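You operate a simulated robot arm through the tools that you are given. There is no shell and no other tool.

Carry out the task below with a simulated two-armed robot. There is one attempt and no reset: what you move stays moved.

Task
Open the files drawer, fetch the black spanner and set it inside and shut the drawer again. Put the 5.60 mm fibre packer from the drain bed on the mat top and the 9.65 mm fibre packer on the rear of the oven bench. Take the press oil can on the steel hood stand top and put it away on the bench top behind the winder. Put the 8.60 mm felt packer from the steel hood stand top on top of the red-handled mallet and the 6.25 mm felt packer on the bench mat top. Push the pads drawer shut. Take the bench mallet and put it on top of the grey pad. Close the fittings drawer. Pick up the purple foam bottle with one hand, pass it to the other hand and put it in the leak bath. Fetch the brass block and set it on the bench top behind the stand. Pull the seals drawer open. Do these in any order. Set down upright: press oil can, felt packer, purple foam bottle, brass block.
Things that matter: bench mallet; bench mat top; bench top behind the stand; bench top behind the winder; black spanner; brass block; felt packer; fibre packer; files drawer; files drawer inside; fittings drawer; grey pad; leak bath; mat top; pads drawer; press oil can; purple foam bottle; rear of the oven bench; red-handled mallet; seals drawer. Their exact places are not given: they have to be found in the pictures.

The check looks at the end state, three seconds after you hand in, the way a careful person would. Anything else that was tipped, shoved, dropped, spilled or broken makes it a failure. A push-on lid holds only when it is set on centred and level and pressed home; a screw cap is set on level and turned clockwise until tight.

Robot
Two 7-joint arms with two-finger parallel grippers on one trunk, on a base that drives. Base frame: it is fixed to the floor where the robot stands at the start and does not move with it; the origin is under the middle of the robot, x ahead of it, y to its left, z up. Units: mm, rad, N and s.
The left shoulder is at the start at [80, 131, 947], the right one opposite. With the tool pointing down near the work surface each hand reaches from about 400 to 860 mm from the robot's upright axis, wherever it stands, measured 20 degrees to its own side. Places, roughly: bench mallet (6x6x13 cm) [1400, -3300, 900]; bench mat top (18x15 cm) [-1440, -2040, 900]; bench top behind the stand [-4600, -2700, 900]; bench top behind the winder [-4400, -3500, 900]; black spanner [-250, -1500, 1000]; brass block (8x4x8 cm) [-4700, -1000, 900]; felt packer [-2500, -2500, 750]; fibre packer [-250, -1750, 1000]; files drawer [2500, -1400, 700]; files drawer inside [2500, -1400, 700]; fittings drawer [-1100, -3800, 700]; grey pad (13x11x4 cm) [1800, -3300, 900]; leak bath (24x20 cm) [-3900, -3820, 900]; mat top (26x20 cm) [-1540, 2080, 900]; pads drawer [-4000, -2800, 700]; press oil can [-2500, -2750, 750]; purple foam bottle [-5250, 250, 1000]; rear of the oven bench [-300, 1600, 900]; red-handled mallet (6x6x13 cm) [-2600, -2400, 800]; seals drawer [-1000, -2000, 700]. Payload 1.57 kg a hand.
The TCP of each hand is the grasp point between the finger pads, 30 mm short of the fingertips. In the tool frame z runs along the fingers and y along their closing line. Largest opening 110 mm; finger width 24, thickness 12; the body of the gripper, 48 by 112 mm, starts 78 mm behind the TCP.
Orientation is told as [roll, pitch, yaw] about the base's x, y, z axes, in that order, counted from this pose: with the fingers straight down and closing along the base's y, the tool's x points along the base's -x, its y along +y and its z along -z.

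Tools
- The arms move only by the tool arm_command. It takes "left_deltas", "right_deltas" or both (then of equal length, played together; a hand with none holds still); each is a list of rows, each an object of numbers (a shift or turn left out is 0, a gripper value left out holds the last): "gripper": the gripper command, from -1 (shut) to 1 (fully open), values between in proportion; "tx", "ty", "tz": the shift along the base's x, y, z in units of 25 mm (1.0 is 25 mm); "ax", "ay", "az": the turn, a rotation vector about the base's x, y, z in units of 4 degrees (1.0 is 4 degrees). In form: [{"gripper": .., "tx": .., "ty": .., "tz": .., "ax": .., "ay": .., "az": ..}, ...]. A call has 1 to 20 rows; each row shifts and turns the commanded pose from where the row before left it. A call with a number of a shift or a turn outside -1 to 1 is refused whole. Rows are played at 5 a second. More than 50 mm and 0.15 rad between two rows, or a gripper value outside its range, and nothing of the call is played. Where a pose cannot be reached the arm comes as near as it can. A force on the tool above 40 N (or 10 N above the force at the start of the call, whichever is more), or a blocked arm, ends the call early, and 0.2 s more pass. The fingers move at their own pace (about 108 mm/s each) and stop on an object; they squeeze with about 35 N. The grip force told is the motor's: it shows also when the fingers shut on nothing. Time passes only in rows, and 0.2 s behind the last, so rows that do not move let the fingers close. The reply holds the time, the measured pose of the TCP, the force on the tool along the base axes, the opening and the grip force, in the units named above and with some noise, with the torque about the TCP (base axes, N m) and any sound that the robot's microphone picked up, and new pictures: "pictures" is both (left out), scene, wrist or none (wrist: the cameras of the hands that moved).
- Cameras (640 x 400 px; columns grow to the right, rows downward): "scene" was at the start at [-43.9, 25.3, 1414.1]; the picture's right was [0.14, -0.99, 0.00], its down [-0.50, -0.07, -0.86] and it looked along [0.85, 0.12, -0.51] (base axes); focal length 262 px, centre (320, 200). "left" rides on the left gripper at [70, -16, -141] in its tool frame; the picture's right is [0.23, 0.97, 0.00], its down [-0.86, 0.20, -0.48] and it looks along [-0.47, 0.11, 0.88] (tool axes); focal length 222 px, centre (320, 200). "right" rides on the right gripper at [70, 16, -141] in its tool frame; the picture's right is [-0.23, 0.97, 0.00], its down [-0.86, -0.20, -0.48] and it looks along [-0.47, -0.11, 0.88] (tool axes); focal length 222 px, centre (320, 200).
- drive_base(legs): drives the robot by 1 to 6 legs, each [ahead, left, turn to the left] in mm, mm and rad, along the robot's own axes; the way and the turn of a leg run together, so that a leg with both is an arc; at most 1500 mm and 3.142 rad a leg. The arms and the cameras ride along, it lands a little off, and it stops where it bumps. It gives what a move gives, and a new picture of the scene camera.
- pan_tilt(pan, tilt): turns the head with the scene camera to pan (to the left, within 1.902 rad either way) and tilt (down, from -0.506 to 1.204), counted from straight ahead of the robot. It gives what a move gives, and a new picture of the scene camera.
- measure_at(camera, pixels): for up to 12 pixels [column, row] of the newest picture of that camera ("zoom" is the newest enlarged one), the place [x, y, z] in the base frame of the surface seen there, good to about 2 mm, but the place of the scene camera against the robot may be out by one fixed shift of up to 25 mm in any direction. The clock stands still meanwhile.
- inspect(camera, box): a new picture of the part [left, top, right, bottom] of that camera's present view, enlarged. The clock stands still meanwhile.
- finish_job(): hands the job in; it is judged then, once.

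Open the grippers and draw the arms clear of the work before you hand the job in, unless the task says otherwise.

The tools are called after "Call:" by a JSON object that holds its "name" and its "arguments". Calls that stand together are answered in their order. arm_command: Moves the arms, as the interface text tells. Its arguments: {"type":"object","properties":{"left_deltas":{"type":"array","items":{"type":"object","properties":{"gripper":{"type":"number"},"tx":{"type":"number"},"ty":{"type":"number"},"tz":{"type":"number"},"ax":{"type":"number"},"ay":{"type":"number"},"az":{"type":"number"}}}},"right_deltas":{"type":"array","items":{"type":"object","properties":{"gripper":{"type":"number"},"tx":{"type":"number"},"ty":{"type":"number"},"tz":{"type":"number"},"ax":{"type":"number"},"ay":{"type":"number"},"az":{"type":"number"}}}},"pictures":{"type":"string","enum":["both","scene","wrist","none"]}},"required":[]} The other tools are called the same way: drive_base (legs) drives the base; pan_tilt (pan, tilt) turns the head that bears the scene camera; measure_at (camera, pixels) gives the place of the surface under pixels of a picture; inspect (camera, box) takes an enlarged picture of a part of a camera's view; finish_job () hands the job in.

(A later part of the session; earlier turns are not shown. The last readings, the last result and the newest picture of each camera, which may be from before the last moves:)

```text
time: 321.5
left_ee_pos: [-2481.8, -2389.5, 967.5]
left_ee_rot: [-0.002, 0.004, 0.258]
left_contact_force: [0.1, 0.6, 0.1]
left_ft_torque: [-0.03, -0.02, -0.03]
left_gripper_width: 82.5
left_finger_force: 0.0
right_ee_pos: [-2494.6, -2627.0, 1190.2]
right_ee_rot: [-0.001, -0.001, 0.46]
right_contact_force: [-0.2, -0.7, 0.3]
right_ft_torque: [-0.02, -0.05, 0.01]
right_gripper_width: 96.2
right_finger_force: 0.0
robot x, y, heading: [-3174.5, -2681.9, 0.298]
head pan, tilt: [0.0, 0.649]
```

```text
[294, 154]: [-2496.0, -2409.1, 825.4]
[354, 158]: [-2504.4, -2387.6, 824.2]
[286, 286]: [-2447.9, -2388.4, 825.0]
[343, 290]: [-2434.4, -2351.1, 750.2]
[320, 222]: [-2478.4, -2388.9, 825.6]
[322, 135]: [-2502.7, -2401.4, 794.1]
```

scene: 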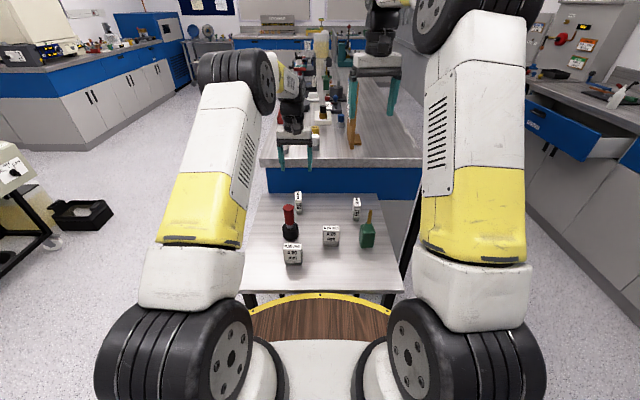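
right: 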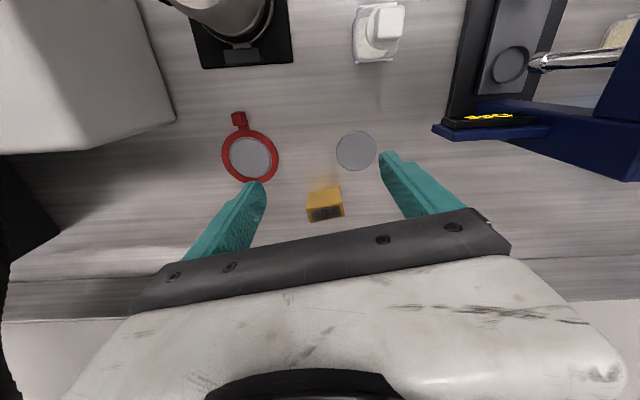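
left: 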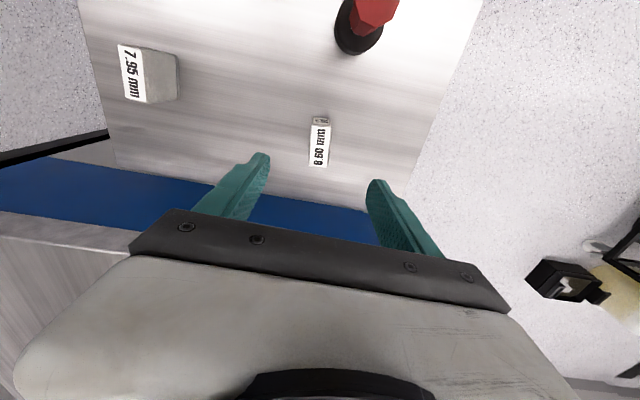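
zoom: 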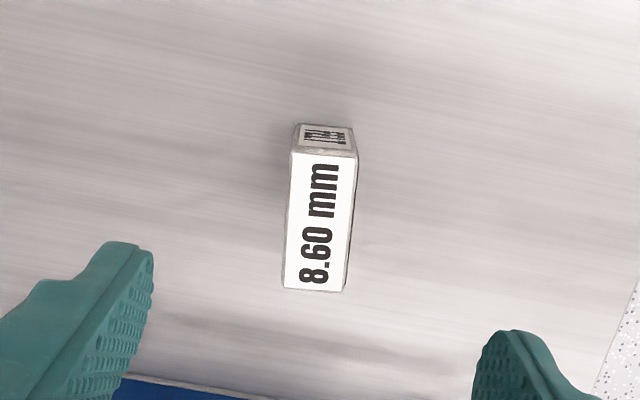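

The 8.60 packer's top centre is (-2477,-2388), long axis at 0.41 rad. I align the hand, descend and grip across its thickness.

Call:
{"name": "arm_command", "arguments": {"left_deltas": [{"tx": 0.2, "ty": 0.04, "az": 0.73}, {"az": 0.73}, {"az": 0.72}, {"tz": -1}, {"tz": -1}, {"tz": -1}, {"tz": -1}, {"tz": -1}, {"tz": -1}, {"tz": -0.9}, {"gripper": -1}, {"gripper": -1}, {"gripper": -1}, {"gripper": -1}], "pictures": "wrist"}}

```text
time: 324.5
left_ee_pos: [-2475.7, -2386.7, 797.5]
left_ee_rot: [-0.004, 0.003, 0.411]
left_contact_force: [0.4, 0.6, 1.6]
left_ft_torque: [0.04, -0.11, 0.01]
left_gripper_width: 25.3
left_finger_force: 35.3
right_ee_pos: [-2496.2, -2628.5, 1189.0]
right_ee_rot: [0.001, 0.001, 0.459]
right_contact_force: [0.8, 0.6, 0.1]
right_ft_torque: [-0.03, 0.03, -0.02]
right_gripper_width: 96.1
right_finger_force: 0.1
robot x, y, heading: [-3165.6, -2688.6, 0.294]
head pan, tilt: [0.0, 0.649]
```

left: 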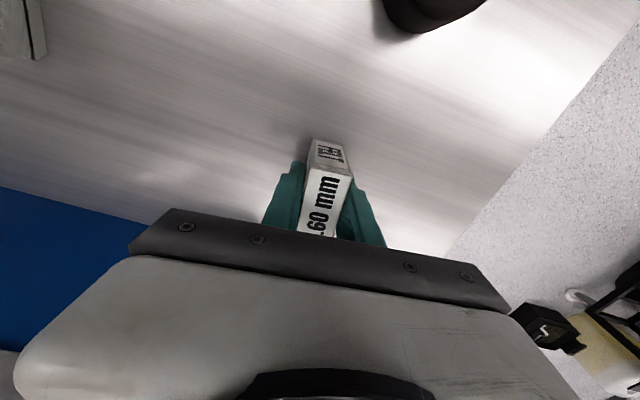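

Gripped (25 mm). I lift it and look at the mallet's red top from the wrist camera for its exact centre.

Call:
{"name": "arm_command", "arguments": {"left_deltas": [{"tz": 1}, {"tz": 1}, {"tz": 1}, {"tz": 1}, {"tz": 1}, {"tz": 1}, {"tz": 0.7}, {"tx": 0}]}}

Call:
{"name": "inspect", "arguments": {"camera": "left", "box": [300, 0, 460, 100]}}

```text
time: 326.3
left_ee_pos: [-2476.9, -2387.3, 965.0]
left_ee_rot: [-0.003, 0.006, 0.411]
left_contact_force: [0.2, 0.4, -0.5]
left_ft_torque: [-0.01, 0.0, 0.03]
left_gripper_width: 25.3
left_finger_force: 35.0
right_ee_pos: [-2496.1, -2628.2, 1189.1]
right_ee_rot: [0.0, 0.001, 0.458]
right_contact_force: [-0.8, 0.1, 0.8]
right_ft_torque: [-0.01, 0.0, 0.03]
right_gripper_width: 96.3
right_finger_force: 0.1
robot x, y, heading: [-3172.9, -2689.1, 0.288]
head pan, tilt: [0.0, 0.649]
```

scene: 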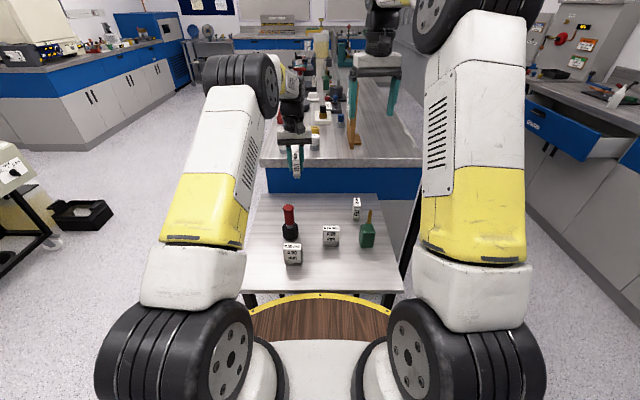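
left: 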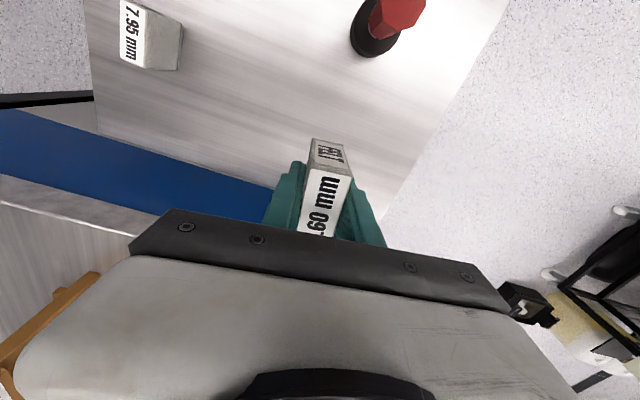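

```text
4.00 times, centred on (380, 50) of left
```

zoom: 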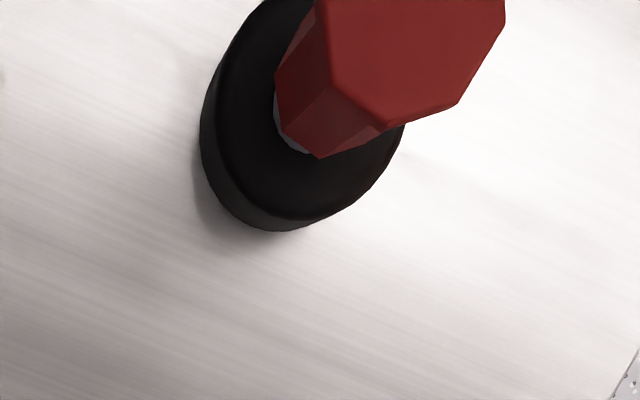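

I move 70 mm toward the mallet so that its whole top is visible.

Call:
{"name": "arm_command", "arguments": {"left_deltas": [{"tx": -0.9, "ty": -0.13}, {"tx": -0.9, "ty": -0.13}, {"tx": -0.9, "ty": -0.13}], "pictures": "none"}}

Call:
{"name": "inspect", "arguments": {"camera": "left", "box": [280, 30, 440, 150]}}

```text
time: 327.1
left_ee_pos: [-2543.1, -2396.9, 964.3]
left_ee_rot: [-0.001, 0.005, 0.407]
left_contact_force: [-0.6, 0.6, -0.8]
left_ft_torque: [0.03, 0.03, -0.02]
left_gripper_width: 25.3
left_finger_force: 35.0
right_ee_pos: [-2495.2, -2627.0, 1187.9]
right_ee_rot: [0.0, 0.003, 0.457]
right_contact_force: [1.0, -1.1, -0.8]
right_ft_torque: [0.01, 0.02, 0.0]
right_gripper_width: 96.0
right_finger_force: 0.0
robot x, y, heading: [-3174.2, -2684.6, 0.294]
head pan, tilt: [0.0, 0.649]
```

```text
3.33 times, centred on (360, 90) of left
```

zoom: 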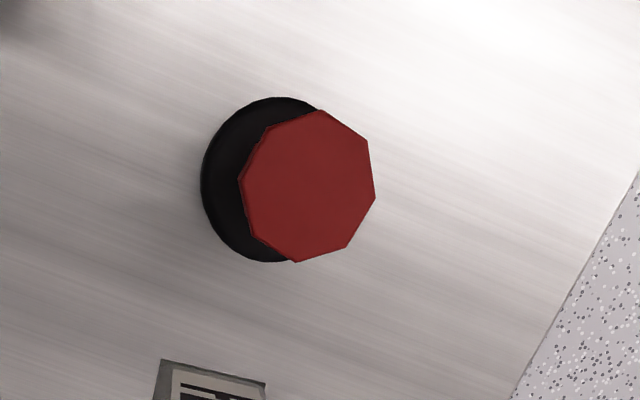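

Call:
{"name": "measure_at", "arguments": {"camera": "zoom", "pixels": [[308, 186], [320, 116], [366, 146], [370, 198], [340, 244], [298, 258], [256, 228], [244, 180], [272, 130]]}}

```text
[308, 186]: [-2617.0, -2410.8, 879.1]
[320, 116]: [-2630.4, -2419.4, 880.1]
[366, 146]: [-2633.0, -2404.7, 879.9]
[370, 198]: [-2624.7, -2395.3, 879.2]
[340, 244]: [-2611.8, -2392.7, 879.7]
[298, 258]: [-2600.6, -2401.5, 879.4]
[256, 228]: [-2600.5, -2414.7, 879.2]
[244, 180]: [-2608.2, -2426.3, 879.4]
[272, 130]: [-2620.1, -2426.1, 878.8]
```

The mallet top is an octagon about 37 mm across, centred at (-2616,-2410,879.5). I move the packer over it and lower close.

Call:
{"name": "arm_command", "arguments": {"left_deltas": [{"tx": -0.945, "ty": -0.164}, {"tx": -0.945, "ty": -0.164}, {"tx": -0.945, "ty": -0.164}, {"tz": -0.6}, {"tz": -0.5}, {"tz": 0}]}}

```text
time: 328.5
left_ee_pos: [-2615.3, -2409.8, 938.4]
left_ee_rot: [-0.001, 0.003, 0.411]
left_contact_force: [-0.4, -0.4, -0.4]
left_ft_torque: [0.02, 0.03, -0.02]
left_gripper_width: 25.2
left_finger_force: 35.4
right_ee_pos: [-2495.8, -2626.5, 1188.6]
right_ee_rot: [0.0, 0.001, 0.457]
right_contact_force: [0.0, 0.4, -0.2]
right_ft_torque: [-0.01, 0.0, 0.03]
right_gripper_width: 96.6
right_finger_force: 0.1
robot x, y, heading: [-3174.0, -2683.3, 0.294]
head pan, tilt: [0.0, 0.649]
```

scene: 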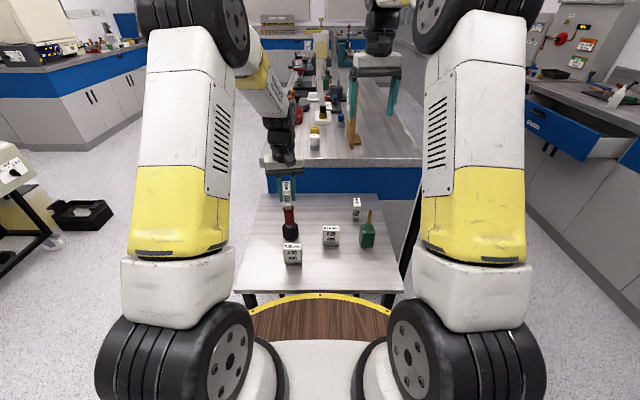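
left: 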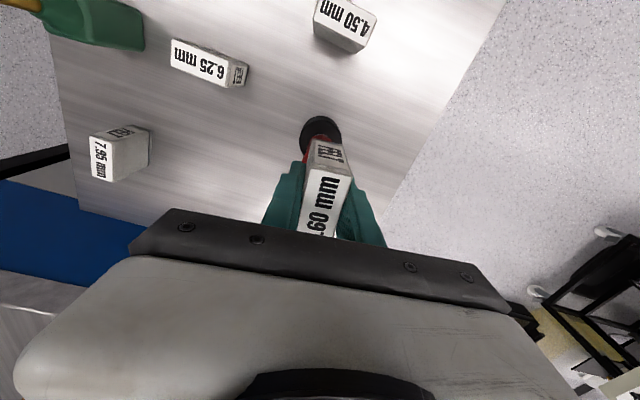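

Aligned. I lower in small steps to gentle contact.

Call:
{"name": "arm_command", "arguments": {"left_deltas": [{"tz": -0.2}, {"tz": -0.16}, {"tz": 0}], "pictures": "none"}}

Call:
{"name": "arm_command", "arguments": {"left_deltas": [{"tz": -0.04}, {"tz": 0}], "pictures": "none"}}

Call:
{"name": "arm_command", "arguments": {"left_deltas": [{"tz": -0.04}, {"tz": 0}], "pictures": "none"}}

```text
time: 329.3
left_ee_pos: [-2614.5, -2412.0, 928.2]
left_ee_rot: [-0.003, 0.007, 0.411]
left_contact_force: [0.0, 0.4, -1.0]
left_ft_torque: [-0.02, -0.01, -0.01]
left_gripper_width: 25.1
left_finger_force: 34.6
right_ee_pos: [-2495.9, -2628.3, 1188.4]
right_ee_rot: [0.001, 0.0, 0.459]
right_contact_force: [-0.6, 0.0, -0.6]
right_ft_torque: [0.03, 0.0, -0.01]
right_gripper_width: 96.5
right_finger_force: 0.0
robot x, y, heading: [-3169.6, -2684.9, 0.294]
head pan, tilt: [0.0, 0.649]
```

```text
time: 329.9
left_ee_pos: [-2613.6, -2410.1, 928.0]
left_ee_rot: [-0.001, 0.007, 0.409]
left_contact_force: [-3.7, 1.6, 14.6]
left_ft_torque: [0.09, 0.29, 0.01]
left_gripper_width: 25.4
left_finger_force: 34.6
right_ee_pos: [-2495.1, -2626.0, 1190.2]
right_ee_rot: [0.0, 0.0, 0.461]
right_contact_force: [-1.2, 0.3, -0.1]
right_ft_torque: [0.02, 0.0, -0.01]
right_gripper_width: 96.1
right_finger_force: 0.0
robot x, y, heading: [-3171.4, -2687.8, 0.294]
head pan, tilt: [0.0, 0.649]
```

```text
time: 330.5
left_ee_pos: [-2613.3, -2410.5, 928.0]
left_ee_rot: [-0.002, 0.001, 0.409]
left_contact_force: [-4.1, 2.2, 31.2]
left_ft_torque: [0.13, 0.35, -0.01]
left_gripper_width: 25.4
left_finger_force: 35.2
right_ee_pos: [-2496.5, -2628.8, 1188.8]
right_ee_rot: [-0.001, 0.001, 0.459]
right_contact_force: [-0.1, 0.3, 0.4]
right_ft_torque: [0.0, -0.03, -0.03]
right_gripper_width: 96.3
right_finger_force: 0.1
robot x, y, heading: [-3173.0, -2686.5, 0.292]
head pan, tilt: [0.0, 0.649]
```

Contact is firm; I ease up 1.2 mm, check the force, then open slowly.

Call:
{"name": "arm_command", "arguments": {"left_deltas": [{"tz": 0.045}, {"tz": 0}], "pictures": "none"}}

Call:
{"name": "arm_command", "arguments": {"left_deltas": [{"gripper": -0.45}, {"gripper": -0.3}, {"gripper": 0.0}, {"gripper": 0.0}]}}

```text
time: 331.1
left_ee_pos: [-2615.1, -2410.1, 927.8]
left_ee_rot: [-0.001, 0.001, 0.411]
left_contact_force: [2.3, 1.3, 23.2]
left_ft_torque: [0.22, -0.15, -0.01]
left_gripper_width: 25.2
left_finger_force: 35.6
right_ee_pos: [-2496.9, -2628.6, 1189.8]
right_ee_rot: [0.0, 0.0, 0.458]
right_contact_force: [0.8, 0.2, 0.7]
right_ft_torque: [0.0, 0.01, 0.01]
right_gripper_width: 96.3
right_finger_force: 0.2
robot x, y, heading: [-3174.0, -2684.6, 0.296]
head pan, tilt: [0.0, 0.649]
```

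```text
time: 332.1
left_ee_pos: [-2615.8, -2410.1, 927.2]
left_ee_rot: [-0.003, 0.006, 0.411]
left_contact_force: [0.3, -0.1, -0.2]
left_ft_torque: [0.02, 0.0, -0.04]
left_gripper_width: 54.8
left_finger_force: 0.0
right_ee_pos: [-2495.4, -2627.5, 1189.7]
right_ee_rot: [0.0, 0.003, 0.459]
right_contact_force: [-0.2, 0.3, 0.5]
right_ft_torque: [-0.03, -0.02, -0.02]
right_gripper_width: 96.4
right_finger_force: 0.1
robot x, y, heading: [-3170.2, -2686.4, 0.296]
head pan, tilt: [0.0, 0.649]
```

scene: 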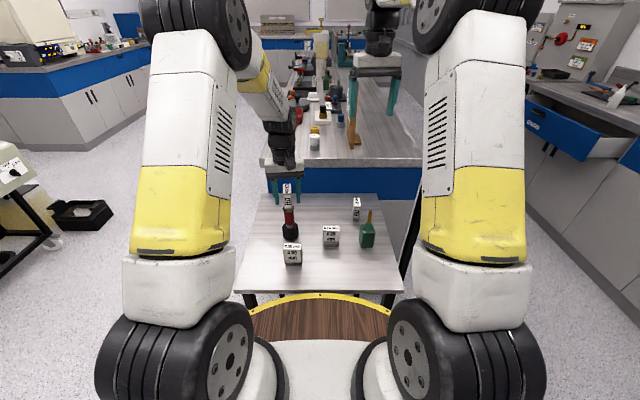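
left: 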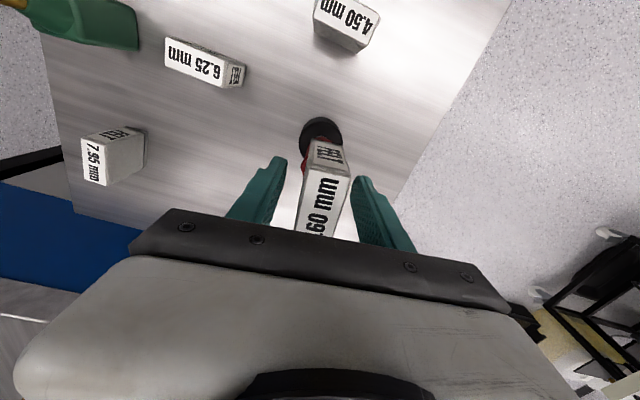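

The packer stands on the mallet by itself. I raise the left hand straight up.

Call:
{"name": "arm_command", "arguments": {"left_deltas": [{"tz": 0.5}, {"tz": 0.8}, {"tz": 1}, {"tz": 1}, {"tz": 1}, {"tz": 1}, {"tz": 1}]}}

Call:
{"name": "inspect", "arguments": {"camera": "scene", "box": [240, 160, 400, 280]}}

```text
time: 333.7
left_ee_pos: [-2614.1, -2409.8, 1085.5]
left_ee_rot: [0.0, 0.006, 0.411]
left_contact_force: [-0.1, 0.0, 0.0]
left_ft_torque: [-0.03, -0.01, -0.01]
left_gripper_width: 55.2
left_finger_force: 0.0
right_ee_pos: [-2495.7, -2628.1, 1189.2]
right_ee_rot: [0.0, 0.003, 0.458]
right_contact_force: [0.0, 0.1, 0.7]
right_ft_torque: [0.01, 0.01, 0.0]
right_gripper_width: 96.4
right_finger_force: 0.1
robot x, y, heading: [-3174.9, -2687.1, 0.292]
head pan, tilt: [0.0, 0.649]
```

scene: 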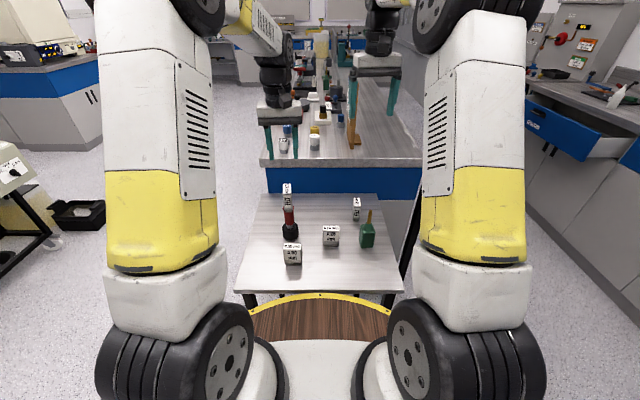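
left: 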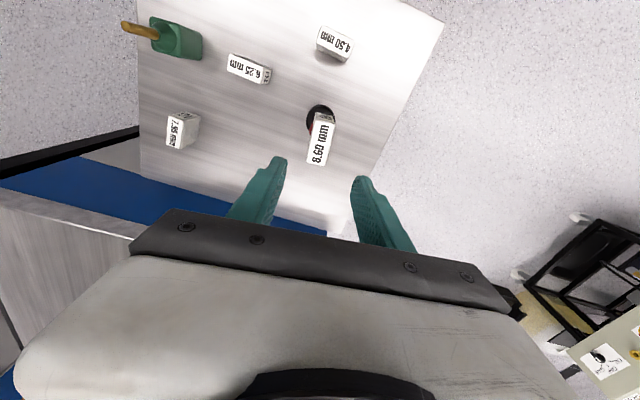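

```text
3.33 times, centred on (320, 220) of scene
```

zoom: 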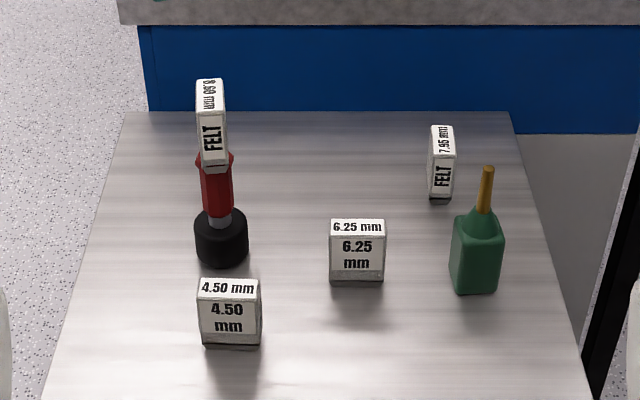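

The 8.60 packer stands upright on the mallet. To fetch the 6.25 packer with the left arm without passing over the mallet, I'll shift the robot right; first I check the tool-board post.

Call:
{"name": "measure_at", "arguments": {"camera": "scene", "pixels": [[408, 170], [400, 215], [425, 130], [405, 195]]}}

Call:
{"name": "arm_command", "arguments": {"left_deltas": [{"tz": 1}, {"tz": 1}, {"tz": 1}, {"tz": 0.5, "tx": -0.8, "ty": -0.24}, {"tx": -0.8, "ty": -0.24, "gripper": 0.5}], "right_deltas": [{"tx": -0.9, "ty": -0.27}, {"tx": -0.9, "ty": -0.27}, {"tx": -0.9, "ty": -0.27}, {"tx": -0.9, "ty": -0.27}, {"tx": -0.9, "ty": -0.27}], "pictures": "none"}}

```text
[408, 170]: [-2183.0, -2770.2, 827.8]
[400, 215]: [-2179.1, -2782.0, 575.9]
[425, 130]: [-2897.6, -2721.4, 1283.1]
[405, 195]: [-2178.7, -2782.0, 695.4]
```

```text
time: 334.9
left_ee_pos: [-2654.7, -2421.2, 1173.3]
left_ee_rot: [-0.001, 0.004, 0.41]
left_contact_force: [-0.3, 0.2, -0.3]
left_ft_torque: [-0.04, 0.05, -0.01]
left_gripper_width: 82.5
left_finger_force: 0.1
right_ee_pos: [-2608.0, -2660.8, 1188.1]
right_ee_rot: [-0.001, 0.002, 0.462]
right_contact_force: [1.1, -0.2, -0.2]
right_ft_torque: [-0.01, 0.04, 0.03]
right_gripper_width: 96.2
right_finger_force: 0.0
robot x, y, heading: [-3170.6, -2685.5, 0.291]
head pan, tilt: [0.0, 0.649]
```

The post is well ahead of the right hand. I slide 240 mm right.

Call:
{"name": "drive_base", "arguments": {"legs": [[0, -240, 0]]}}

Call:
{"name": "arm_command", "arguments": {"left_deltas": [{"tx": 0.1, "ty": 0.5, "tz": -1, "az": -0.4}, {"ty": 0.5, "tz": -1, "az": -0.4}, {"ty": 0.5, "tz": -1, "az": -0.4}, {"ty": 0.5, "tz": -1, "az": -0.4}]}}

```text
time: 336.7
left_ee_pos: [-2585.9, -2648.9, 1173.9]
left_ee_rot: [-0.001, 0.004, 0.409]
left_contact_force: [0.0, -0.7, -1.1]
left_ft_torque: [-0.02, 0.0, -0.02]
left_gripper_width: 82.6
left_finger_force: 0.1
right_ee_pos: [-2541.1, -2890.2, 1188.8]
right_ee_rot: [-0.001, 0.0, 0.46]
right_contact_force: [-0.2, 0.6, -0.4]
right_ft_torque: [0.0, -0.01, -0.02]
right_gripper_width: 96.2
right_finger_force: 0.1
robot x, y, heading: [-3103.5, -2914.0, 0.29]
head pan, tilt: [0.0, 0.649]
```

scene: 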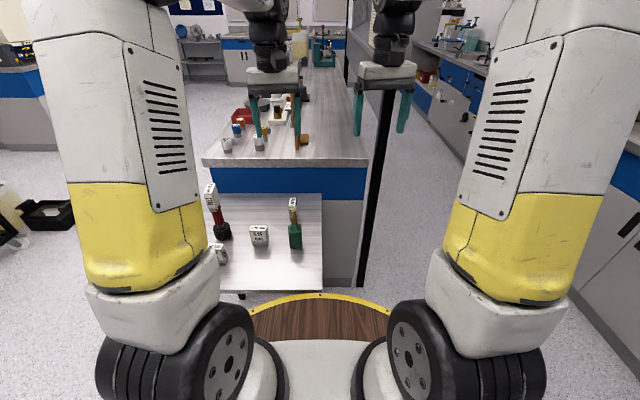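

```text
time: 337.7
left_ee_pos: [-2583.5, -2598.8, 1073.9]
left_ee_rot: [-0.002, 0.003, 0.3]
left_contact_force: [-1.1, -0.2, -0.4]
left_ft_torque: [0.0, 0.03, -0.01]
left_gripper_width: 82.4
left_finger_force: 0.2
right_ee_pos: [-2539.8, -2889.9, 1188.8]
right_ee_rot: [-0.001, 0.0, 0.46]
right_contact_force: [0.1, -0.7, -0.4]
right_ft_torque: [0.0, 0.02, -0.02]
right_gripper_width: 96.1
right_finger_force: 0.0
robot x, y, heading: [-3104.0, -2911.5, 0.291]
head pan, tilt: [0.0, 0.649]
```

scene: 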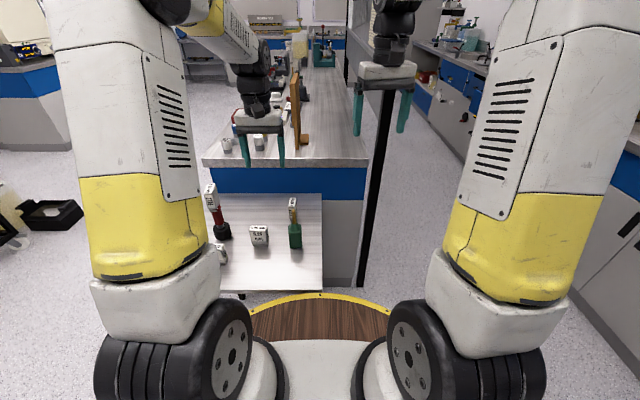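
left: 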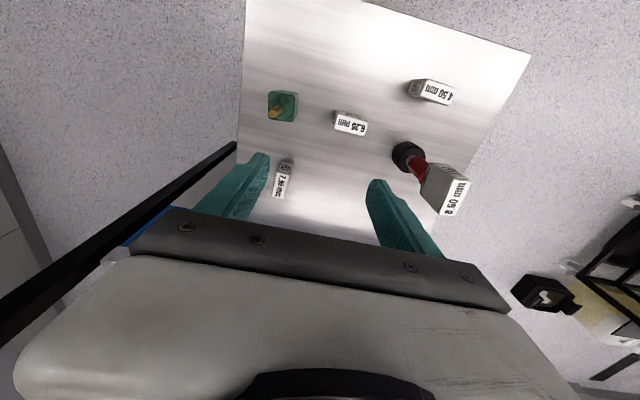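

I measure the 6.25 packer in the left wrist view.

Call:
{"name": "inspect", "arguments": {"camera": "left", "box": [250, 80, 410, 180]}}

```text
4.00 times, centred on (330, 130) of left
```

zoom: 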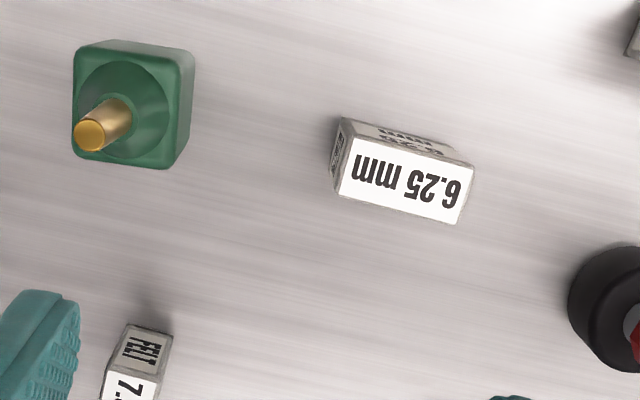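

Call:
{"name": "measure_at", "arguments": {"camera": "zoom", "pixels": [[354, 140], [468, 172], [338, 192], [453, 222], [405, 182], [88, 138], [190, 55], [90, 50], [180, 165], [130, 90], [95, 158]]}}

```text
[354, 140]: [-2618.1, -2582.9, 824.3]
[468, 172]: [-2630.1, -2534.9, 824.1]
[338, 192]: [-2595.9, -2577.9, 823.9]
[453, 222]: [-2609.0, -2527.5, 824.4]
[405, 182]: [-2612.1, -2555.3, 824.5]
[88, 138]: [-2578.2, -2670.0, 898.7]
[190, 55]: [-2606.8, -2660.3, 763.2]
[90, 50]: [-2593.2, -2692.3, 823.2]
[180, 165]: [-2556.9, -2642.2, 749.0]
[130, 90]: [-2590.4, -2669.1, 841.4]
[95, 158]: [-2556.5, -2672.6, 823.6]
```

The 6.25 packer's top is centred at (-2613,-2556), yaw 0.246. I align and descend partway.

Call:
{"name": "arm_command", "arguments": {"left_deltas": [{"tx": -0.6, "ty": 0.86, "az": -0.4}, {"tx": -0.6, "ty": 0.86, "az": -0.37}, {"tz": -1}, {"tz": -1}, {"tz": -1}, {"tz": -1}, {"tz": -1}, {"tz": -1}]}}

```text
time: 339.5
left_ee_pos: [-2613.0, -2555.9, 922.6]
left_ee_rot: [-0.001, 0.003, 0.245]
left_contact_force: [0.1, -0.4, 0.3]
left_ft_torque: [0.01, -0.04, -0.03]
left_gripper_width: 82.6
left_finger_force: 0.0
right_ee_pos: [-2539.7, -2890.6, 1188.2]
right_ee_rot: [-0.001, 0.003, 0.46]
right_contact_force: [-0.2, -1.1, 0.6]
right_ft_torque: [-0.02, 0.01, -0.03]
right_gripper_width: 96.3
right_finger_force: 0.0
robot x, y, heading: [-3099.7, -2915.9, 0.292]
head pan, tilt: [0.0, 0.649]
```

scene: 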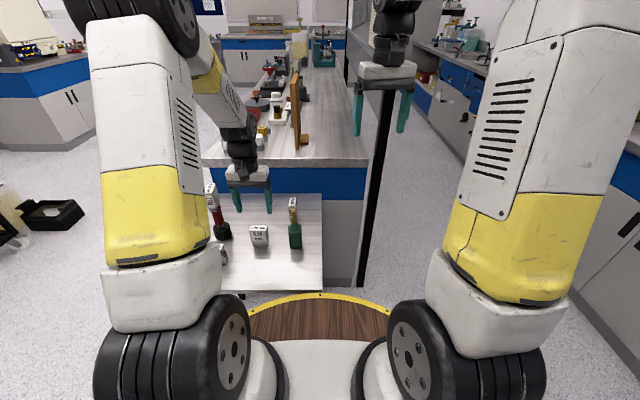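
left: 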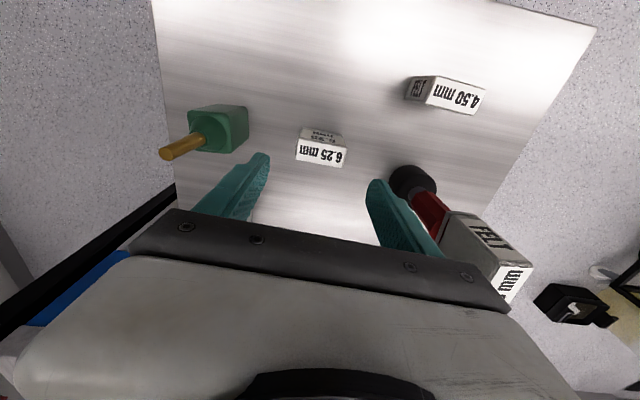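

The view shows clearance to the mallet. I descend 125 mm and grip.

Call:
{"name": "arm_command", "arguments": {"left_deltas": [{"tz": -1}, {"tz": -1}, {"tz": -1}, {"tz": -1}, {"tz": -1}, {"gripper": -1}, {"gripper": -1}, {"gripper": -1}], "pictures": "wrist"}}

Call:
{"name": "arm_command", "arguments": {"left_deltas": [{"tz": 1}, {"tz": 1}, {"tz": 1}, {"tz": 1}, {"tz": 1}, {"tz": 1}, {"tz": 1}, {"tz": 1}, {"tz": 1}, {"tz": 1}, {"tz": 1}, {"tz": 1}, {"tz": 1}, {"tz": 1}, {"tx": -0.9, "ty": -0.2, "tz": 0.5}, {"tx": -0.9, "ty": -0.2}, {"tx": -0.9, "ty": -0.2}]}}

```text
time: 341.3
left_ee_pos: [-2611.2, -2557.6, 798.0]
left_ee_rot: [-0.002, 0.005, 0.244]
left_contact_force: [-0.6, -0.3, -0.3]
left_ft_torque: [-0.02, 0.02, 0.02]
left_gripper_width: 55.5
left_finger_force: 34.8
right_ee_pos: [-2540.4, -2889.1, 1188.8]
right_ee_rot: [0.0, 0.003, 0.462]
right_contact_force: [-0.3, -0.4, 0.3]
right_ft_torque: [0.01, -0.01, -0.01]
right_gripper_width: 96.4
right_finger_force: 0.1
robot x, y, heading: [-3104.2, -2912.7, 0.294]
head pan, tilt: [0.0, 0.649]
```

left: 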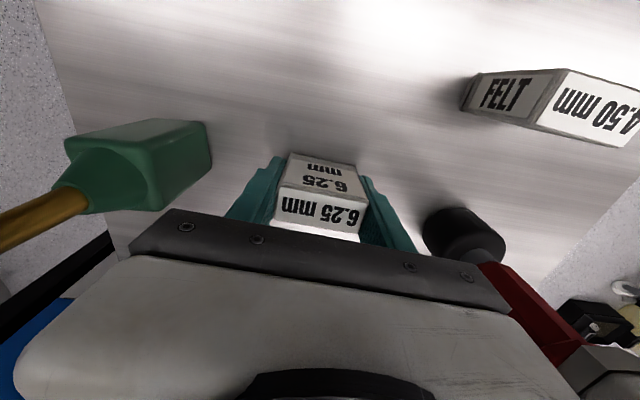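

```text
time: 344.9
left_ee_pos: [-2681.3, -2571.0, 1160.7]
left_ee_rot: [-0.002, 0.004, 0.245]
left_contact_force: [0.0, -0.5, -0.5]
left_ft_torque: [0.01, 0.02, 0.02]
left_gripper_width: 55.4
left_finger_force: 34.7
right_ee_pos: [-2539.5, -2890.1, 1189.7]
right_ee_rot: [0.0, 0.001, 0.461]
right_contact_force: [-1.1, 0.5, 0.3]
right_ft_torque: [0.01, 0.02, 0.02]
right_gripper_width: 96.2
right_finger_force: 0.1
robot x, y, heading: [-3101.1, -2913.9, 0.292]
head pan, tilt: [0.0, 0.649]
```

scene: 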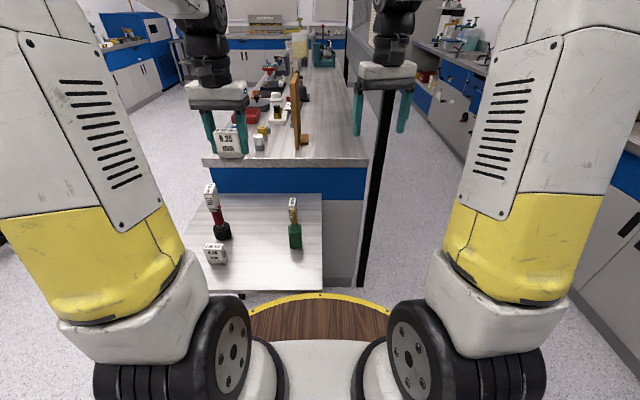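
left: 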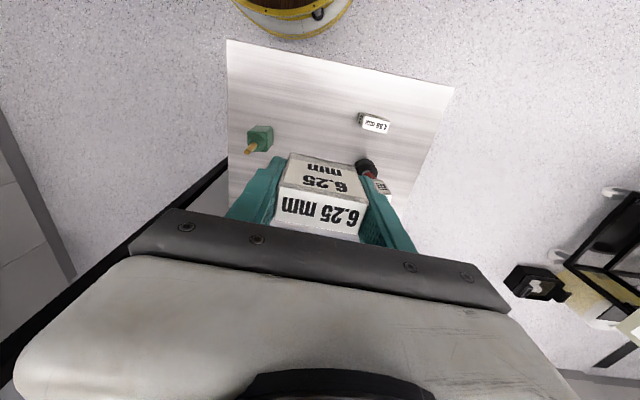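

The 6.25 packer is held. I move the left hand aside to the left and bring the right hand over the oil can.

Call:
{"name": "arm_command", "arguments": {"left_deltas": [{"tx": -0.3, "ty": 0.9}, {"tx": -0.3, "ty": 0.9}, {"tx": -0.3, "ty": 0.9}, {"tx": -0.3, "ty": 0.9}, {"tx": -0.3, "ty": 0.9}, {"tx": 0}, {"tx": 0}, {"tx": 0}, {"tx": 0}], "right_deltas": [{"tx": 0}, {"tx": 0}, {"tx": -0.2, "ty": 0.9, "tz": -0.4, "gripper": 0.5}, {"tx": -0.2, "ty": 0.9, "tz": -0.5}, {"tx": -0.2, "ty": 0.9, "tz": -0.5}, {"tx": -0.2, "ty": 0.9, "tz": -0.5}, {"tx": -0.2, "ty": 0.9, "tz": -0.5}, {"tx": -0.2, "ty": 0.9, "tz": -0.5}, {"tx": -0.2, "ty": 0.9, "tz": -0.5}]}}

```text
time: 346.9
left_ee_pos: [-2717.9, -2458.2, 1161.5]
left_ee_rot: [-0.003, 0.003, 0.244]
left_contact_force: [1.4, -0.9, -1.7]
left_ft_torque: [0.04, 0.01, 0.0]
left_gripper_width: 55.3
left_finger_force: 34.7
right_ee_pos: [-2576.2, -2733.2, 1104.6]
right_ee_rot: [0.0, -0.001, 0.46]
right_contact_force: [0.4, -0.7, 0.2]
right_ft_torque: [0.02, 0.01, -0.04]
right_gripper_width: 82.7
right_finger_force: 0.1
robot x, y, heading: [-3098.2, -2915.4, 0.293]
head pan, tilt: [0.0, 0.649]
```

scene: 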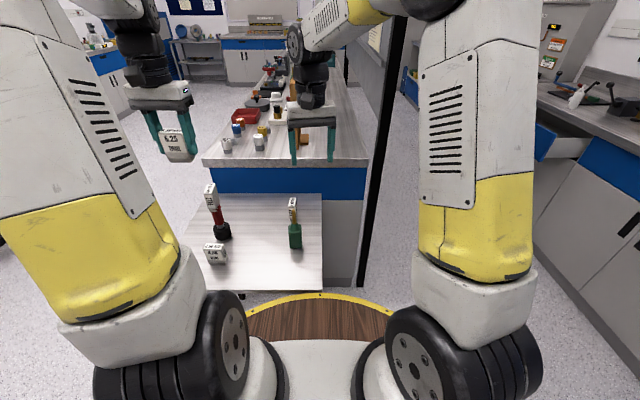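
right: 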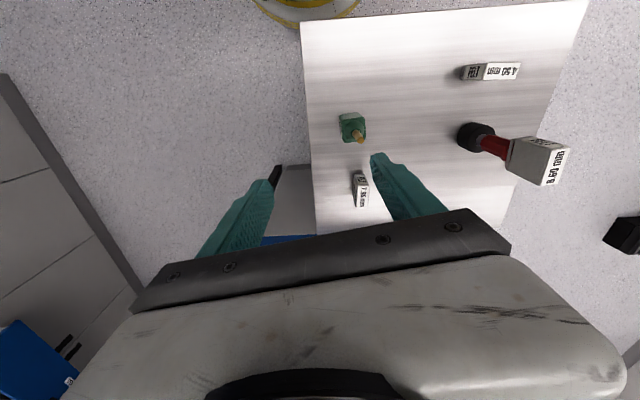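
left: 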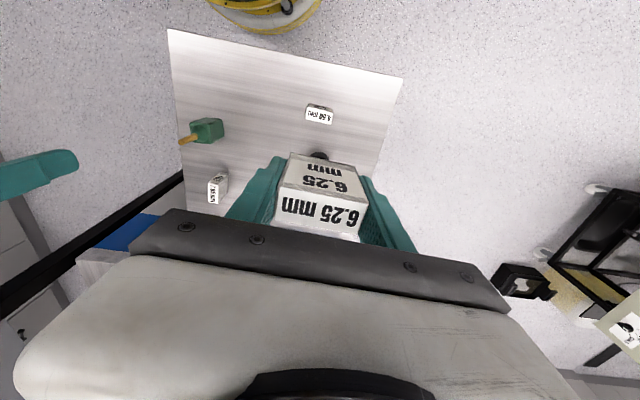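

I zoom on the can in the right wrist view and measure its body.

Call:
{"name": "inspect", "arguments": {"camera": "right", "box": [290, 80, 410, 180]}}

```text
4.00 times, centred on (350, 130) of right
```

zoom: 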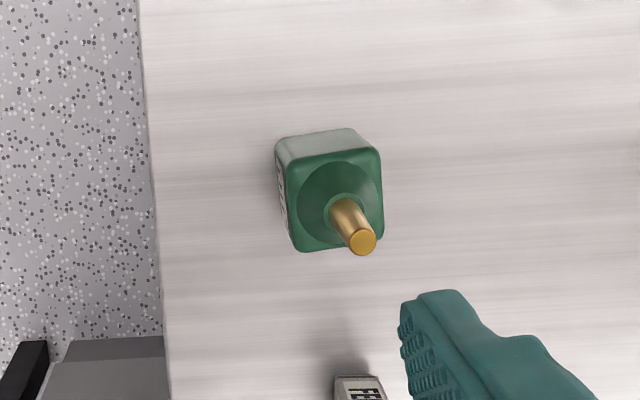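

Call:
{"name": "measure_at", "arguments": {"camera": "zoom", "pixels": [[361, 243], [340, 210], [294, 172], [375, 156], [302, 246], [378, 235], [335, 160], [295, 210], [330, 145], [283, 210]]}}

```text
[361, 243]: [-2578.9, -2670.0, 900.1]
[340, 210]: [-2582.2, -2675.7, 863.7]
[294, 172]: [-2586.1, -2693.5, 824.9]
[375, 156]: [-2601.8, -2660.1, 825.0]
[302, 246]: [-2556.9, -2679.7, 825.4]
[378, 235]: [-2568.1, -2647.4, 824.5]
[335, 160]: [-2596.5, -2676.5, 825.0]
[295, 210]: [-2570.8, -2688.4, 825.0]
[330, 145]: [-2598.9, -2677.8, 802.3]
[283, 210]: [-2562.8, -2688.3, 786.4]
```

The can's body is centred at (-2578,-2670), yaw 0.44, spout tip at z 900. I go above and descend to TCP z 830, keeping the palm above the spout.

Call:
{"name": "arm_command", "arguments": {"right_deltas": [{"ty": 0.84, "tx": -0.03}, {"ty": 0.84, "tx": -0.03}, {"ty": 0.84, "tx": -0.03, "az": -0.3}, {"tz": -1}, {"tz": -1}, {"tz": -1}, {"tz": -1}, {"tz": -1}, {"tz": -1}], "pictures": "wrist"}}

```text
time: 348.9
left_ee_pos: [-2719.1, -2458.2, 1160.6]
left_ee_rot: [-0.003, 0.003, 0.243]
left_contact_force: [0.3, 0.0, 0.0]
left_ft_torque: [0.0, -0.01, 0.01]
left_gripper_width: 55.4
left_finger_force: 35.4
right_ee_pos: [-2576.6, -2669.7, 953.3]
right_ee_rot: [0.0, 0.002, 0.439]
right_contact_force: [0.7, 0.2, 0.1]
right_ft_torque: [-0.02, 0.03, 0.01]
right_gripper_width: 82.5
right_finger_force: 0.0
robot x, y, heading: [-3103.1, -2913.2, 0.296]
head pan, tilt: [0.0, 0.649]
```

right: 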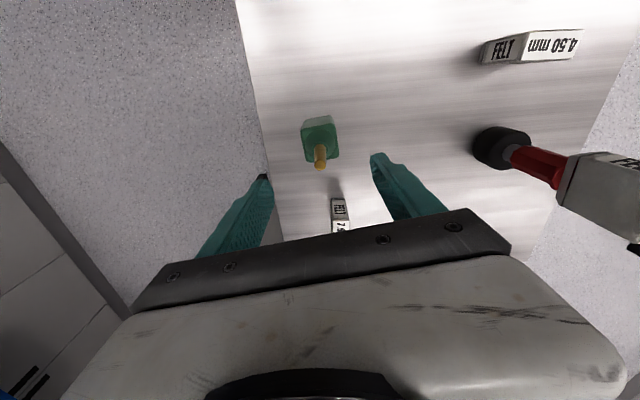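

Aligned on the spout (col 320). I descend 123 mm and grip.

Call:
{"name": "arm_command", "arguments": {"right_deltas": [{"tz": -1}, {"tz": -1}, {"tz": -1}, {"tz": -1}, {"tz": -0.9}, {"tz": 0}, {"gripper": -1}, {"gripper": -1}, {"gripper": -1}], "pictures": "wrist"}}

```text
time: 350.9
left_ee_pos: [-2719.5, -2457.9, 1161.0]
left_ee_rot: [-0.003, 0.003, 0.243]
left_contact_force: [0.0, -0.6, -0.1]
left_ft_torque: [-0.01, -0.01, 0.0]
left_gripper_width: 55.6
left_finger_force: 35.0
right_ee_pos: [-2577.8, -2668.8, 831.0]
right_ee_rot: [0.0, 0.0, 0.44]
right_contact_force: [0.3, -0.2, 0.3]
right_ft_torque: [0.0, 0.0, 0.02]
right_gripper_width: 43.5
right_finger_force: 34.8
robot x, y, heading: [-3100.3, -2912.9, 0.292]
head pan, tilt: [0.0, 0.649]
```

right: 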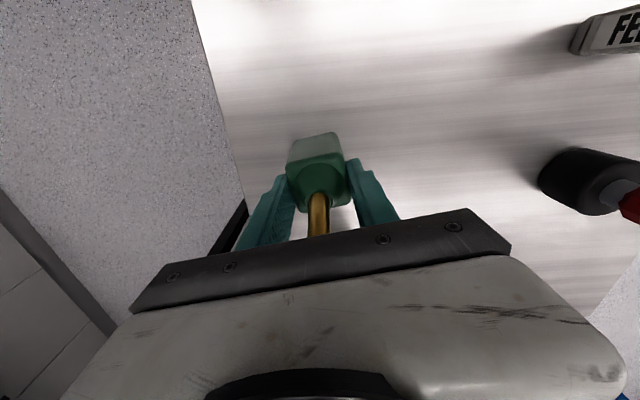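

The can is gripped. I lift it straight up and draw back.

Call:
{"name": "arm_command", "arguments": {"right_deltas": [{"tz": 0.6}, {"tz": 1}, {"tz": 1}, {"tz": 1}, {"tz": 1}, {"tz": 1}, {"tz": 1}, {"tz": 1}, {"tz": 1}, {"tz": 1}, {"tz": 1}, {"tz": 1}, {"tz": 1}, {"tz": 1}, {"tz": 1, "ty": -0.8}, {"tz": 0.5, "ty": -0.9}, {"ty": -0.9}, {"ty": -0.9}]}}

```text
time: 354.7
left_ee_pos: [-2718.9, -2458.1, 1161.2]
left_ee_rot: [-0.002, 0.004, 0.245]
left_contact_force: [0.1, -0.2, -0.7]
left_ft_torque: [-0.06, 0.01, 0.02]
left_gripper_width: 55.3
left_finger_force: 35.4
right_ee_pos: [-2576.8, -2756.8, 1209.4]
right_ee_rot: [0.0, 0.0, 0.439]
right_contact_force: [0.1, 0.0, -1.5]
right_ft_torque: [0.0, 0.03, 0.0]
right_gripper_width: 43.5
right_finger_force: 35.1
robot x, y, heading: [-3103.5, -2916.5, 0.294]
head pan, tilt: [0.0, 0.649]
```

scene: 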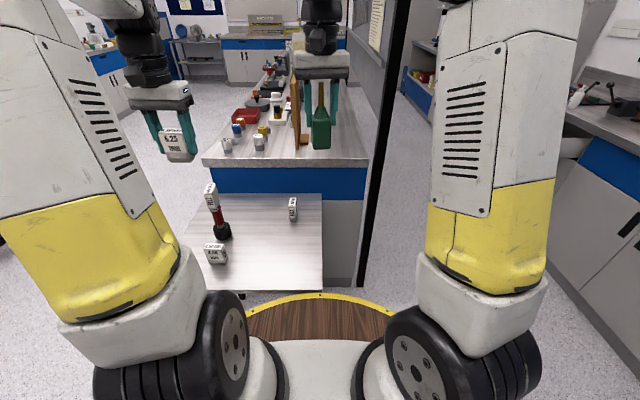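
right: 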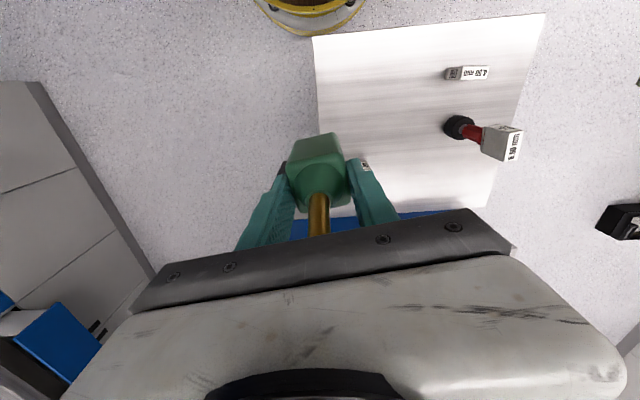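

I back away from the stand, turn right to face the west bench obliquely (right shoulder leading), and approach the winder area.

Call:
{"name": "drive_base", "arguments": {"legs": [[-250, 0, 0], [0, 0, -2.641], [130, 100, 0]]}}

Call:
{"name": "pan_tilt", "arguments": {"pan": -0.4, "tilt": 0.5}}

```text
time: 363.8
left_ee_pos: [-3496.8, -3727.8, 1160.8]
left_ee_rot: [-0.003, 0.004, -2.425]
left_contact_force: [-0.2, -0.3, -0.9]
left_ft_torque: [0.02, -0.01, -0.03]
left_gripper_width: 55.4
left_finger_force: 35.0
right_ee_pos: [-3759.3, -3526.8, 1209.0]
right_ee_rot: [-0.001, 0.002, -2.23]
right_contact_force: [0.7, 0.7, -2.3]
right_ft_torque: [-0.01, 0.03, -0.02]
right_gripper_width: 43.5
right_finger_force: 34.5
robot x, y, heading: [-3363.3, -3148.4, -2.38]
head pan, tilt: [0.0, 0.649]
```

scene: 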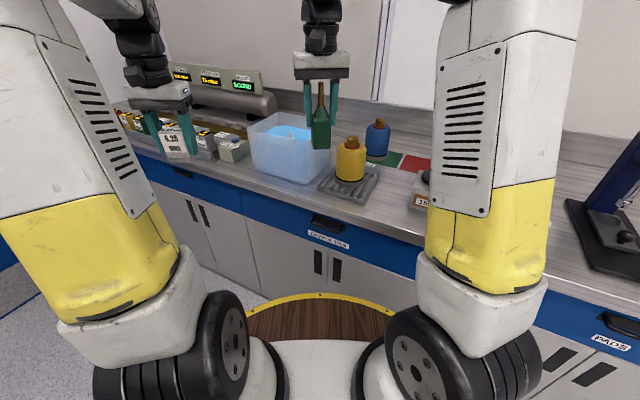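

```text
time: 364.7
left_ee_pos: [-3496.9, -3729.1, 1160.3]
left_ee_rot: [-0.001, 0.006, -2.425]
left_contact_force: [-0.1, 0.8, -0.8]
left_ft_torque: [0.02, -0.02, -0.01]
left_gripper_width: 55.6
left_finger_force: 35.1
right_ee_pos: [-3758.7, -3527.5, 1209.3]
right_ee_rot: [0.0, 0.002, -2.228]
right_contact_force: [-0.8, -0.8, -1.8]
right_ft_torque: [0.01, 0.01, 0.02]
right_gripper_width: 43.2
right_finger_force: 35.2
robot x, y, heading: [-3365.7, -3149.1, -2.371]
head pan, tilt: [-0.4, 0.499]
```

scene: 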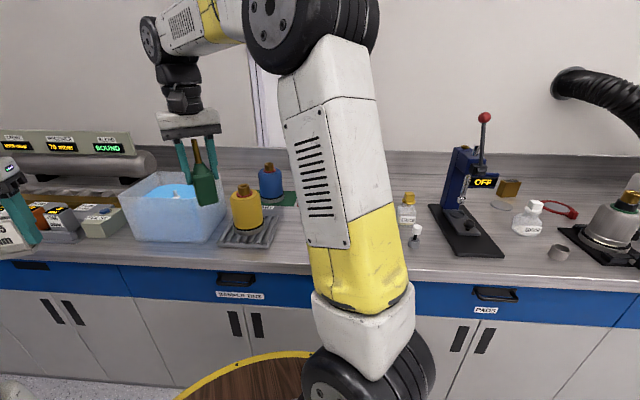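

I drive 230 mm closer, then move the right hand over the winder area to see behind it.

Call:
{"name": "drive_base", "arguments": {"legs": [[230, 5, 0]]}}

Call:
{"name": "arm_command", "arguments": {"right_deltas": [{"tx": -0.75, "ty": 0.6}, {"tx": -0.75, "ty": 0.6}, {"tx": -0.75, "ty": 0.6}, {"tx": -0.75, "ty": 0.6}, {"tx": -0.75, "ty": 0.6}, {"tx": -0.75, "ty": 0.6}, {"tx": -0.75, "ty": 0.6}, {"tx": -0.75, "ty": 0.6}]}}

```text
time: 366.4
left_ee_pos: [-3656.8, -3889.2, 1160.9]
left_ee_rot: [-0.004, 0.006, -2.425]
left_contact_force: [0.2, 0.7, -0.5]
left_ft_torque: [-0.01, 0.02, -0.01]
left_gripper_width: 55.4
left_finger_force: 34.9
right_ee_pos: [-3920.6, -3688.5, 1207.9]
right_ee_rot: [-0.001, 0.001, -2.23]
right_contact_force: [0.3, 0.6, -1.3]
right_ft_torque: [-0.04, -0.02, 0.03]
right_gripper_width: 43.3
right_finger_force: 35.0
robot x, y, heading: [-3522.1, -3311.5, -2.377]
head pan, tilt: [-0.4, 0.499]
```

scene: 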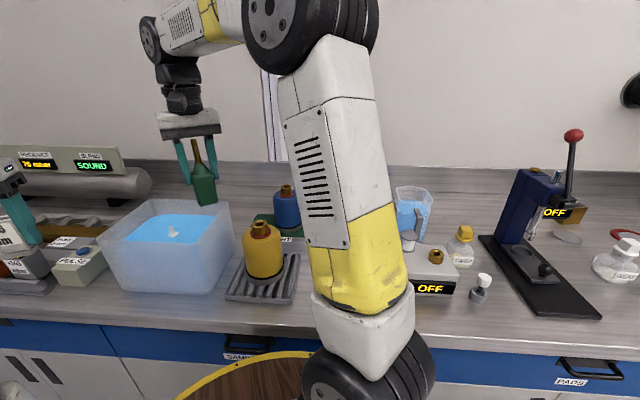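

```text
time: 368.2
left_ee_pos: [-3657.5, -3890.4, 1160.1]
left_ee_rot: [-0.002, 0.005, -2.424]
left_contact_force: [-0.5, 1.1, -1.3]
left_ft_torque: [-0.03, -0.01, 0.03]
left_gripper_width: 55.3
left_finger_force: 35.5
right_ee_pos: [-4069.5, -3566.7, 1208.5]
right_ee_rot: [0.0, 0.002, -2.228]
right_contact_force: [0.2, 0.1, -0.8]
right_ft_torque: [-0.03, 0.03, -0.01]
right_gripper_width: 43.4
right_finger_force: 34.8
robot x, y, heading: [-3522.0, -3308.1, -2.377]
head pan, tilt: [-0.4, 0.499]
```

scene: 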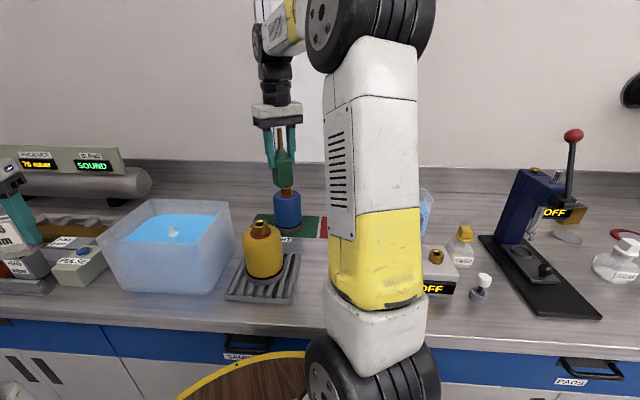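
right: 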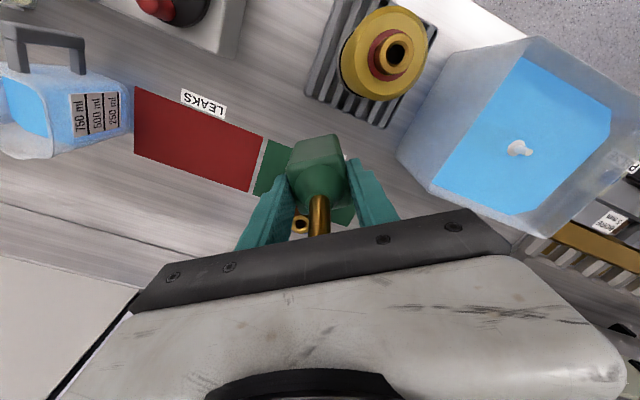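

I measure the winder, red plate, beaker and free bench spots in the right wrist view.

Call:
{"name": "measure_at", "arguments": {"camera": "right", "pixels": [[200, 140], [140, 90], [140, 150], [250, 185], [60, 100], [125, 100], [100, 180], [150, 210], [190, 40], [60, 220], [20, 190], [200, 225]]}}

```text
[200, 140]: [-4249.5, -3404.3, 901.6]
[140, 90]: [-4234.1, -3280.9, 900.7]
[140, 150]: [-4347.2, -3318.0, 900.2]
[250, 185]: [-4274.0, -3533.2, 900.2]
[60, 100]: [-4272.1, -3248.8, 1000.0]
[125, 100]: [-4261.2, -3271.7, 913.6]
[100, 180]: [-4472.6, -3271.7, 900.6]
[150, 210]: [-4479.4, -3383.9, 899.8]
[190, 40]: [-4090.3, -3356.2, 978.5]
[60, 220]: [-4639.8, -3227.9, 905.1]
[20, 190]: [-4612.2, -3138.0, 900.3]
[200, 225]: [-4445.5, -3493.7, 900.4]
```

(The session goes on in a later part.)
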